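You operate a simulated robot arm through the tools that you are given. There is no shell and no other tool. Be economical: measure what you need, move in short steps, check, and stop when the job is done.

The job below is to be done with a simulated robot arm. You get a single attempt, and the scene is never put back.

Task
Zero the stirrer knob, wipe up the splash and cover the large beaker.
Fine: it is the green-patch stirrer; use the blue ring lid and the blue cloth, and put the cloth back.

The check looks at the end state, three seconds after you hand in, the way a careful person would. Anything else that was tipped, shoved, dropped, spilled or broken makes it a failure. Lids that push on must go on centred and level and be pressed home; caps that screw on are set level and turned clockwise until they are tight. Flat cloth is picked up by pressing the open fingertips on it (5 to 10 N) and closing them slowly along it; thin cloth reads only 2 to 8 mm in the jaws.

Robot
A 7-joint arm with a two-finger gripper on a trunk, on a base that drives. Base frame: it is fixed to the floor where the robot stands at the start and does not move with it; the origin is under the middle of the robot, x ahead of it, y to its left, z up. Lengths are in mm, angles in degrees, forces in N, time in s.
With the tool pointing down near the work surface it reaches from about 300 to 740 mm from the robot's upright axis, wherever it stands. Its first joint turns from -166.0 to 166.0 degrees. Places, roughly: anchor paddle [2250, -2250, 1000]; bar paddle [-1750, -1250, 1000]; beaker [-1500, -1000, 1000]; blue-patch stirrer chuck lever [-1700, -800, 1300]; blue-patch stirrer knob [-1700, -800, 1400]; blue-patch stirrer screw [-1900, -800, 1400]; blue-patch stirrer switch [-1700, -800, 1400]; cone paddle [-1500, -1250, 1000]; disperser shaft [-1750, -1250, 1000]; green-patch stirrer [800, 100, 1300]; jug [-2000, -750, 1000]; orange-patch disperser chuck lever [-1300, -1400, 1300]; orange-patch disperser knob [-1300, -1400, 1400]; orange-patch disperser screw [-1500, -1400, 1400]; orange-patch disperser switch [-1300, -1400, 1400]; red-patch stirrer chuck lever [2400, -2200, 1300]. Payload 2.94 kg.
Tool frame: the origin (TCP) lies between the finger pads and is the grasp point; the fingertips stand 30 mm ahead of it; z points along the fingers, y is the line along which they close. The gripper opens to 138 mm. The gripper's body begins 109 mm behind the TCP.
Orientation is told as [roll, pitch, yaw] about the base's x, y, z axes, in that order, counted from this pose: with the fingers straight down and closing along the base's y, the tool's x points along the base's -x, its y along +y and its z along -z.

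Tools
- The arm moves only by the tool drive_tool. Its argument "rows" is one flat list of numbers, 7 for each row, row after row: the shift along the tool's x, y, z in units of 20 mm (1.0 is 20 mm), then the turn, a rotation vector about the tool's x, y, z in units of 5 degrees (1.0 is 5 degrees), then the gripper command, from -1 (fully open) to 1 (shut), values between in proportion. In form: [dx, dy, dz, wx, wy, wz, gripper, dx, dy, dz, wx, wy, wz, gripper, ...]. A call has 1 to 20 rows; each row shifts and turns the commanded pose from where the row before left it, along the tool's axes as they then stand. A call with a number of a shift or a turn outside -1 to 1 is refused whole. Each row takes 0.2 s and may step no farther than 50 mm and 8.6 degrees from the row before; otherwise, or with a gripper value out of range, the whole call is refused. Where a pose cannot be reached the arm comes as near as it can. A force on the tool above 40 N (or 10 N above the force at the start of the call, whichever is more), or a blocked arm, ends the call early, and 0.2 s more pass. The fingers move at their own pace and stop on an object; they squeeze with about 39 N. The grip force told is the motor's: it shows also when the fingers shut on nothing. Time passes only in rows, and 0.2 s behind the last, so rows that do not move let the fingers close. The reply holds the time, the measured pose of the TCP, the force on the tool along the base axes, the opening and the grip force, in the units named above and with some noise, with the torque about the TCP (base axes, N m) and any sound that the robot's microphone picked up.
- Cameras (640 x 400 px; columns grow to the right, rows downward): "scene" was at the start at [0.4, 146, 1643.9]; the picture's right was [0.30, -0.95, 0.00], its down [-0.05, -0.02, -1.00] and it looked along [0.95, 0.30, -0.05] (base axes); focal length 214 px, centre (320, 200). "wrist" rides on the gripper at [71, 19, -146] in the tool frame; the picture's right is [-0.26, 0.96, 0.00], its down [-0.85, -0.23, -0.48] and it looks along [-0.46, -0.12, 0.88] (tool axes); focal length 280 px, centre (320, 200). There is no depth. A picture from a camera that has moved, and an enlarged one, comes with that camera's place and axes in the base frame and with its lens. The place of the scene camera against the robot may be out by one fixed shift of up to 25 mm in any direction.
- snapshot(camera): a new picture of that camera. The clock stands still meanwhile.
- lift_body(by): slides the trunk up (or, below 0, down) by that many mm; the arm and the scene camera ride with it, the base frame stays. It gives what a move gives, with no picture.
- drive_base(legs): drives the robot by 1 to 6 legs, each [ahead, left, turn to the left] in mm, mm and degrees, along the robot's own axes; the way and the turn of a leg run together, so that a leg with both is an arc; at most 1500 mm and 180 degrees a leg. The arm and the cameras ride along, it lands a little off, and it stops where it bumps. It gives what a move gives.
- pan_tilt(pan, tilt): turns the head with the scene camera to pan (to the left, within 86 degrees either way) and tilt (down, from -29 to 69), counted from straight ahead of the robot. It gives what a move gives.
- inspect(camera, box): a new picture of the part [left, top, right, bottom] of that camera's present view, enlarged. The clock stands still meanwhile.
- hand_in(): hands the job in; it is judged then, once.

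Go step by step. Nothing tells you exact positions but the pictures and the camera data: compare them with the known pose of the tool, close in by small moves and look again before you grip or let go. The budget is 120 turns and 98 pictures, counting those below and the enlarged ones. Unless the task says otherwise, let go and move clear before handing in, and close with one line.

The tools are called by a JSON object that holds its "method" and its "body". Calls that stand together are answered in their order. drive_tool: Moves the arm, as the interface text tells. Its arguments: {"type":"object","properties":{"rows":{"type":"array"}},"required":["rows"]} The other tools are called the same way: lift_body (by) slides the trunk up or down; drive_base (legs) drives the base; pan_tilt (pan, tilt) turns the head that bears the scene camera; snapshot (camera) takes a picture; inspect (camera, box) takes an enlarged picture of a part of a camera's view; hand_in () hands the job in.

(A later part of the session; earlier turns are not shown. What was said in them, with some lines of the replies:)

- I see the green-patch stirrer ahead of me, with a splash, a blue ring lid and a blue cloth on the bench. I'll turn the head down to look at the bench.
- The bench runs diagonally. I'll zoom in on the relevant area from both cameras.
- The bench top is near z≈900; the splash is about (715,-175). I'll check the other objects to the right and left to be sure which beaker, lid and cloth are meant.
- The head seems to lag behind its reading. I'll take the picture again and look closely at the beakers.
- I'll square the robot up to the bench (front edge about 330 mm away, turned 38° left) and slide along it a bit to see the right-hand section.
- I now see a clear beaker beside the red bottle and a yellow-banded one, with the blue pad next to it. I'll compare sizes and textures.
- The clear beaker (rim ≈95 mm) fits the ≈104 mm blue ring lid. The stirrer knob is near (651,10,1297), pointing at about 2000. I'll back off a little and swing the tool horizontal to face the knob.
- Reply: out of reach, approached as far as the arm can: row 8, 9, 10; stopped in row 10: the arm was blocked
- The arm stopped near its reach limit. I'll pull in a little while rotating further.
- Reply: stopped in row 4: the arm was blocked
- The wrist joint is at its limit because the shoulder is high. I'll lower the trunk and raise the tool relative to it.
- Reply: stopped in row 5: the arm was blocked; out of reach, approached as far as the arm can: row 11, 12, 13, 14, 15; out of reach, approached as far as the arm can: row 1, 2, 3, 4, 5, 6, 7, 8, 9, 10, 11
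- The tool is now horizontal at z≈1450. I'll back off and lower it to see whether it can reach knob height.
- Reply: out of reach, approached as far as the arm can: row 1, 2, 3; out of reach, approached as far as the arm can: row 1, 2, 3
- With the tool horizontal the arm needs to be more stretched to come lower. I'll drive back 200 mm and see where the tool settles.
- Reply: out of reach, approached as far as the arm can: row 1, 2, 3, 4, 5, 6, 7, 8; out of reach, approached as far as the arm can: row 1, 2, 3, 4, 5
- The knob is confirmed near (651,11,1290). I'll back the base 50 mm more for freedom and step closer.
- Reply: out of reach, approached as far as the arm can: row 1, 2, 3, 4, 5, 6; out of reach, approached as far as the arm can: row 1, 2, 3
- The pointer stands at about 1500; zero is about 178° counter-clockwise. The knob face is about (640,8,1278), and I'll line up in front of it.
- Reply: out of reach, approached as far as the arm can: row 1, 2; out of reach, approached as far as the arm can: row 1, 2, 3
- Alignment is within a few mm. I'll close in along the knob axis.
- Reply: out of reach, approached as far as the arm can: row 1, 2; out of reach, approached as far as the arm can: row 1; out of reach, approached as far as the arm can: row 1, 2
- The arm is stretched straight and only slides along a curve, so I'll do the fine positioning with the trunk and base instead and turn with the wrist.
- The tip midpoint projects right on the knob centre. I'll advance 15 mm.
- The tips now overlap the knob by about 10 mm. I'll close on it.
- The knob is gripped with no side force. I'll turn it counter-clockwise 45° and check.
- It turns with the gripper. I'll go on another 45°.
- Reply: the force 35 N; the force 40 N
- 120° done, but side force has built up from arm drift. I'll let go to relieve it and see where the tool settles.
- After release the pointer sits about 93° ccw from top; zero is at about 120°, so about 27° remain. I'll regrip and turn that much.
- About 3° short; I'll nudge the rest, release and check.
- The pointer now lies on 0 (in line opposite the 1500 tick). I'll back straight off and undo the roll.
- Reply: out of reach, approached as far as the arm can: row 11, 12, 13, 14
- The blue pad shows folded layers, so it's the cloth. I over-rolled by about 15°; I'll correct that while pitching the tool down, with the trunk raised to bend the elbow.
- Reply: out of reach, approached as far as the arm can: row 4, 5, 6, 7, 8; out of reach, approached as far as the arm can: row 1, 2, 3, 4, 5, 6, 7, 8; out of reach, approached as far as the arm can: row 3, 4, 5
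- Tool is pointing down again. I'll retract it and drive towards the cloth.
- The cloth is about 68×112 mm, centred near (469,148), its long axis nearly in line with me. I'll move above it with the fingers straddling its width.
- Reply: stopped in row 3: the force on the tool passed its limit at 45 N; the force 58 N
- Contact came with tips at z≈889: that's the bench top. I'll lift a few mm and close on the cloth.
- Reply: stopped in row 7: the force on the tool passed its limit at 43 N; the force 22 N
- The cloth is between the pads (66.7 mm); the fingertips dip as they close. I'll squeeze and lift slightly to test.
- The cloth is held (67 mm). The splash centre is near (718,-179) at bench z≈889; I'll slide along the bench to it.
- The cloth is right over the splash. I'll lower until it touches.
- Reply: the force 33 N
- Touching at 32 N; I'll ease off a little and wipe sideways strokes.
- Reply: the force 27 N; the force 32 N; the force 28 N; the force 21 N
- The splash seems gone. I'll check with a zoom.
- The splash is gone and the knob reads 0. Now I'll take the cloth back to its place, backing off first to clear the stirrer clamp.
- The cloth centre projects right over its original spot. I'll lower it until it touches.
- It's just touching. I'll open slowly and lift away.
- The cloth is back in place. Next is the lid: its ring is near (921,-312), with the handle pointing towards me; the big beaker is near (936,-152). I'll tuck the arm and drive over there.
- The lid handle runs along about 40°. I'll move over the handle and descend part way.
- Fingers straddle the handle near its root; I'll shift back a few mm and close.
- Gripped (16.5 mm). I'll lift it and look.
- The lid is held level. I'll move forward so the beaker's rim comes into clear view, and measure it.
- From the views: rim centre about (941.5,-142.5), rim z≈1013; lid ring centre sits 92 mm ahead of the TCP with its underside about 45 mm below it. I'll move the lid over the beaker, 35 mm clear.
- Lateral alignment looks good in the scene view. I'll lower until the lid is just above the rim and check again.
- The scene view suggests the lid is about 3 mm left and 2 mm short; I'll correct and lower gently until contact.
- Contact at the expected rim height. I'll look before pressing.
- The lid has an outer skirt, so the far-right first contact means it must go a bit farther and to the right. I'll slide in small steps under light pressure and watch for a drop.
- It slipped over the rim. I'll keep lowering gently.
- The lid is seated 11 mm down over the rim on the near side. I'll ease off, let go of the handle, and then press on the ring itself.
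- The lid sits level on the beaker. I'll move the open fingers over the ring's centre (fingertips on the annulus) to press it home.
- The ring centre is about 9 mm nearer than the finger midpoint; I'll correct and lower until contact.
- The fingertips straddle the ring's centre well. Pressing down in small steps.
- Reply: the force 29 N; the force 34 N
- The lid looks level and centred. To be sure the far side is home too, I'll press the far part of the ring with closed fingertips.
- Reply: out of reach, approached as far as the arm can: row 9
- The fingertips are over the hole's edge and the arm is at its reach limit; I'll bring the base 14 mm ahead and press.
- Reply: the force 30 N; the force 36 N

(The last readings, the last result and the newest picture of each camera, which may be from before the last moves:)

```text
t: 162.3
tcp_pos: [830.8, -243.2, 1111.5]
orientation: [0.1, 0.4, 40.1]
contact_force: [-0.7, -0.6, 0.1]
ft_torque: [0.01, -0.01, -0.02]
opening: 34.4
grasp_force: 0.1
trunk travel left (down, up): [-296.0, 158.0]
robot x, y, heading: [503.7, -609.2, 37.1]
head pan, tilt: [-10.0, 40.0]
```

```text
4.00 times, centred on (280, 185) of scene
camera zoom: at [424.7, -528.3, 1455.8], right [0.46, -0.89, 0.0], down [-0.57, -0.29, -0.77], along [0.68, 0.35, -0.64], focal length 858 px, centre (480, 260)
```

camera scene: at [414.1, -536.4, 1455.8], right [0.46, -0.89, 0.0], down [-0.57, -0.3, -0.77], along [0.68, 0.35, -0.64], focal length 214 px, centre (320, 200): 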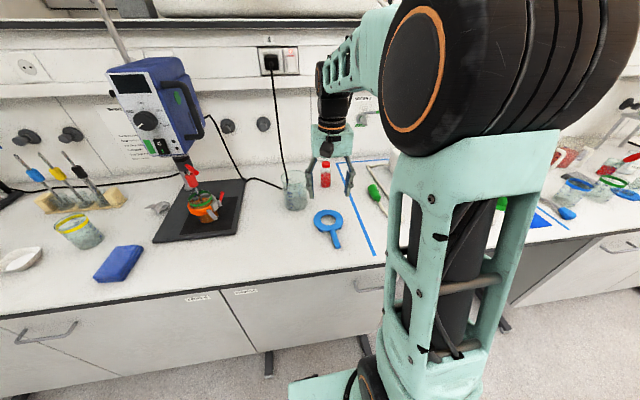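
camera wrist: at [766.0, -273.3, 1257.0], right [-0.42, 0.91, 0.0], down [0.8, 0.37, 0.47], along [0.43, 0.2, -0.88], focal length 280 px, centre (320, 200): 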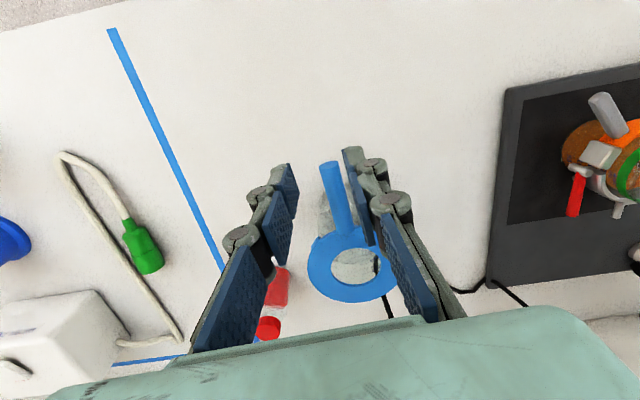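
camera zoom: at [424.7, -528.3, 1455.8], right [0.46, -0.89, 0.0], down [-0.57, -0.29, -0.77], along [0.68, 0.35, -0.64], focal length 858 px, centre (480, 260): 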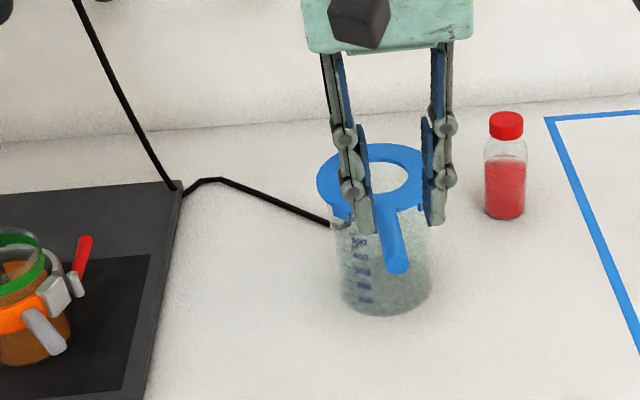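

The lid is home and level. I'll drive clear and take a last look at everything.

{"method": "drive_base", "body": {"legs": [[-300, 0, 0], [0, 250, 0]]}}

{"method": "snapshot", "body": {"camera": "scene"}}

{"method": "inspect", "body": {"camera": "scene", "box": [160, 30, 360, 160]}}

```text
t: 166.8
tcp_pos: [441.1, -224.9, 1111.5]
orientation: [0.2, 0.3, 40.1]
contact_force: [0.7, 0.1, 0.1]
ft_torque: [0.03, -0.01, 0.03]
opening: 34.3
grasp_force: 0.0
trunk travel left (down, up): [-296.0, 158.0]
robot x, y, heading: [115.3, -590.9, 37.3]
head pan, tilt: [-10.0, 40.0]
```

```text
7 pictures are left
camera scene: at [34.7, -510.6, 1455.8], right [0.46, -0.89, 0.0], down [-0.57, -0.3, -0.77], along [0.68, 0.35, -0.64], focal length 214 px, centre (320, 200)
```

scene: 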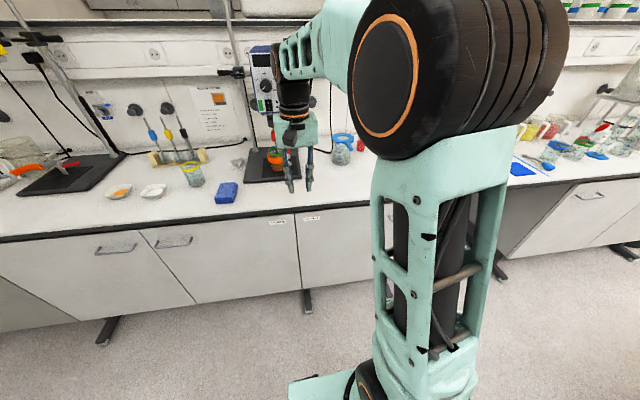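

```text
3.08 times, centred on (260, 95) of scene
camera zoom: at [34.7, -510.6, 1455.8], right [0.46, -0.89, 0.0], down [-0.57, -0.3, -0.77], along [0.68, 0.35, -0.64], focal length 660 px, centre (505, 523)
```

zoom: 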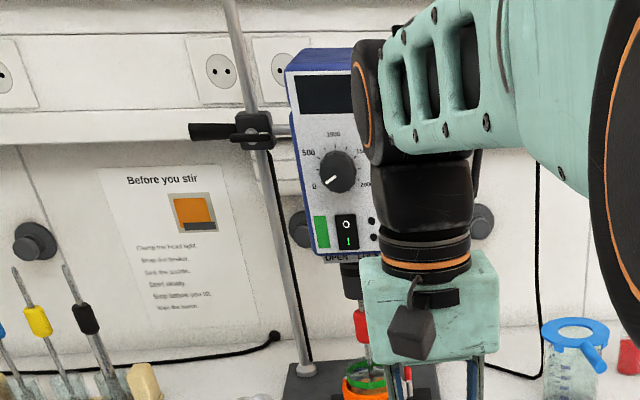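

The knob points at 0, the bench is clean, the cloth is back in its place and the large beaker is covered. The arm is clear, so I'm handing in.

{"method": "hand_in", "body": {}}

```text
The job is handed in.
```

The job is handed in: the green-patch stirrer knob is at 0, the splash is wiped up, the blue cloth is back within about 6 mm of its original spot, and the blue ring lid is pressed onto the large beaker.
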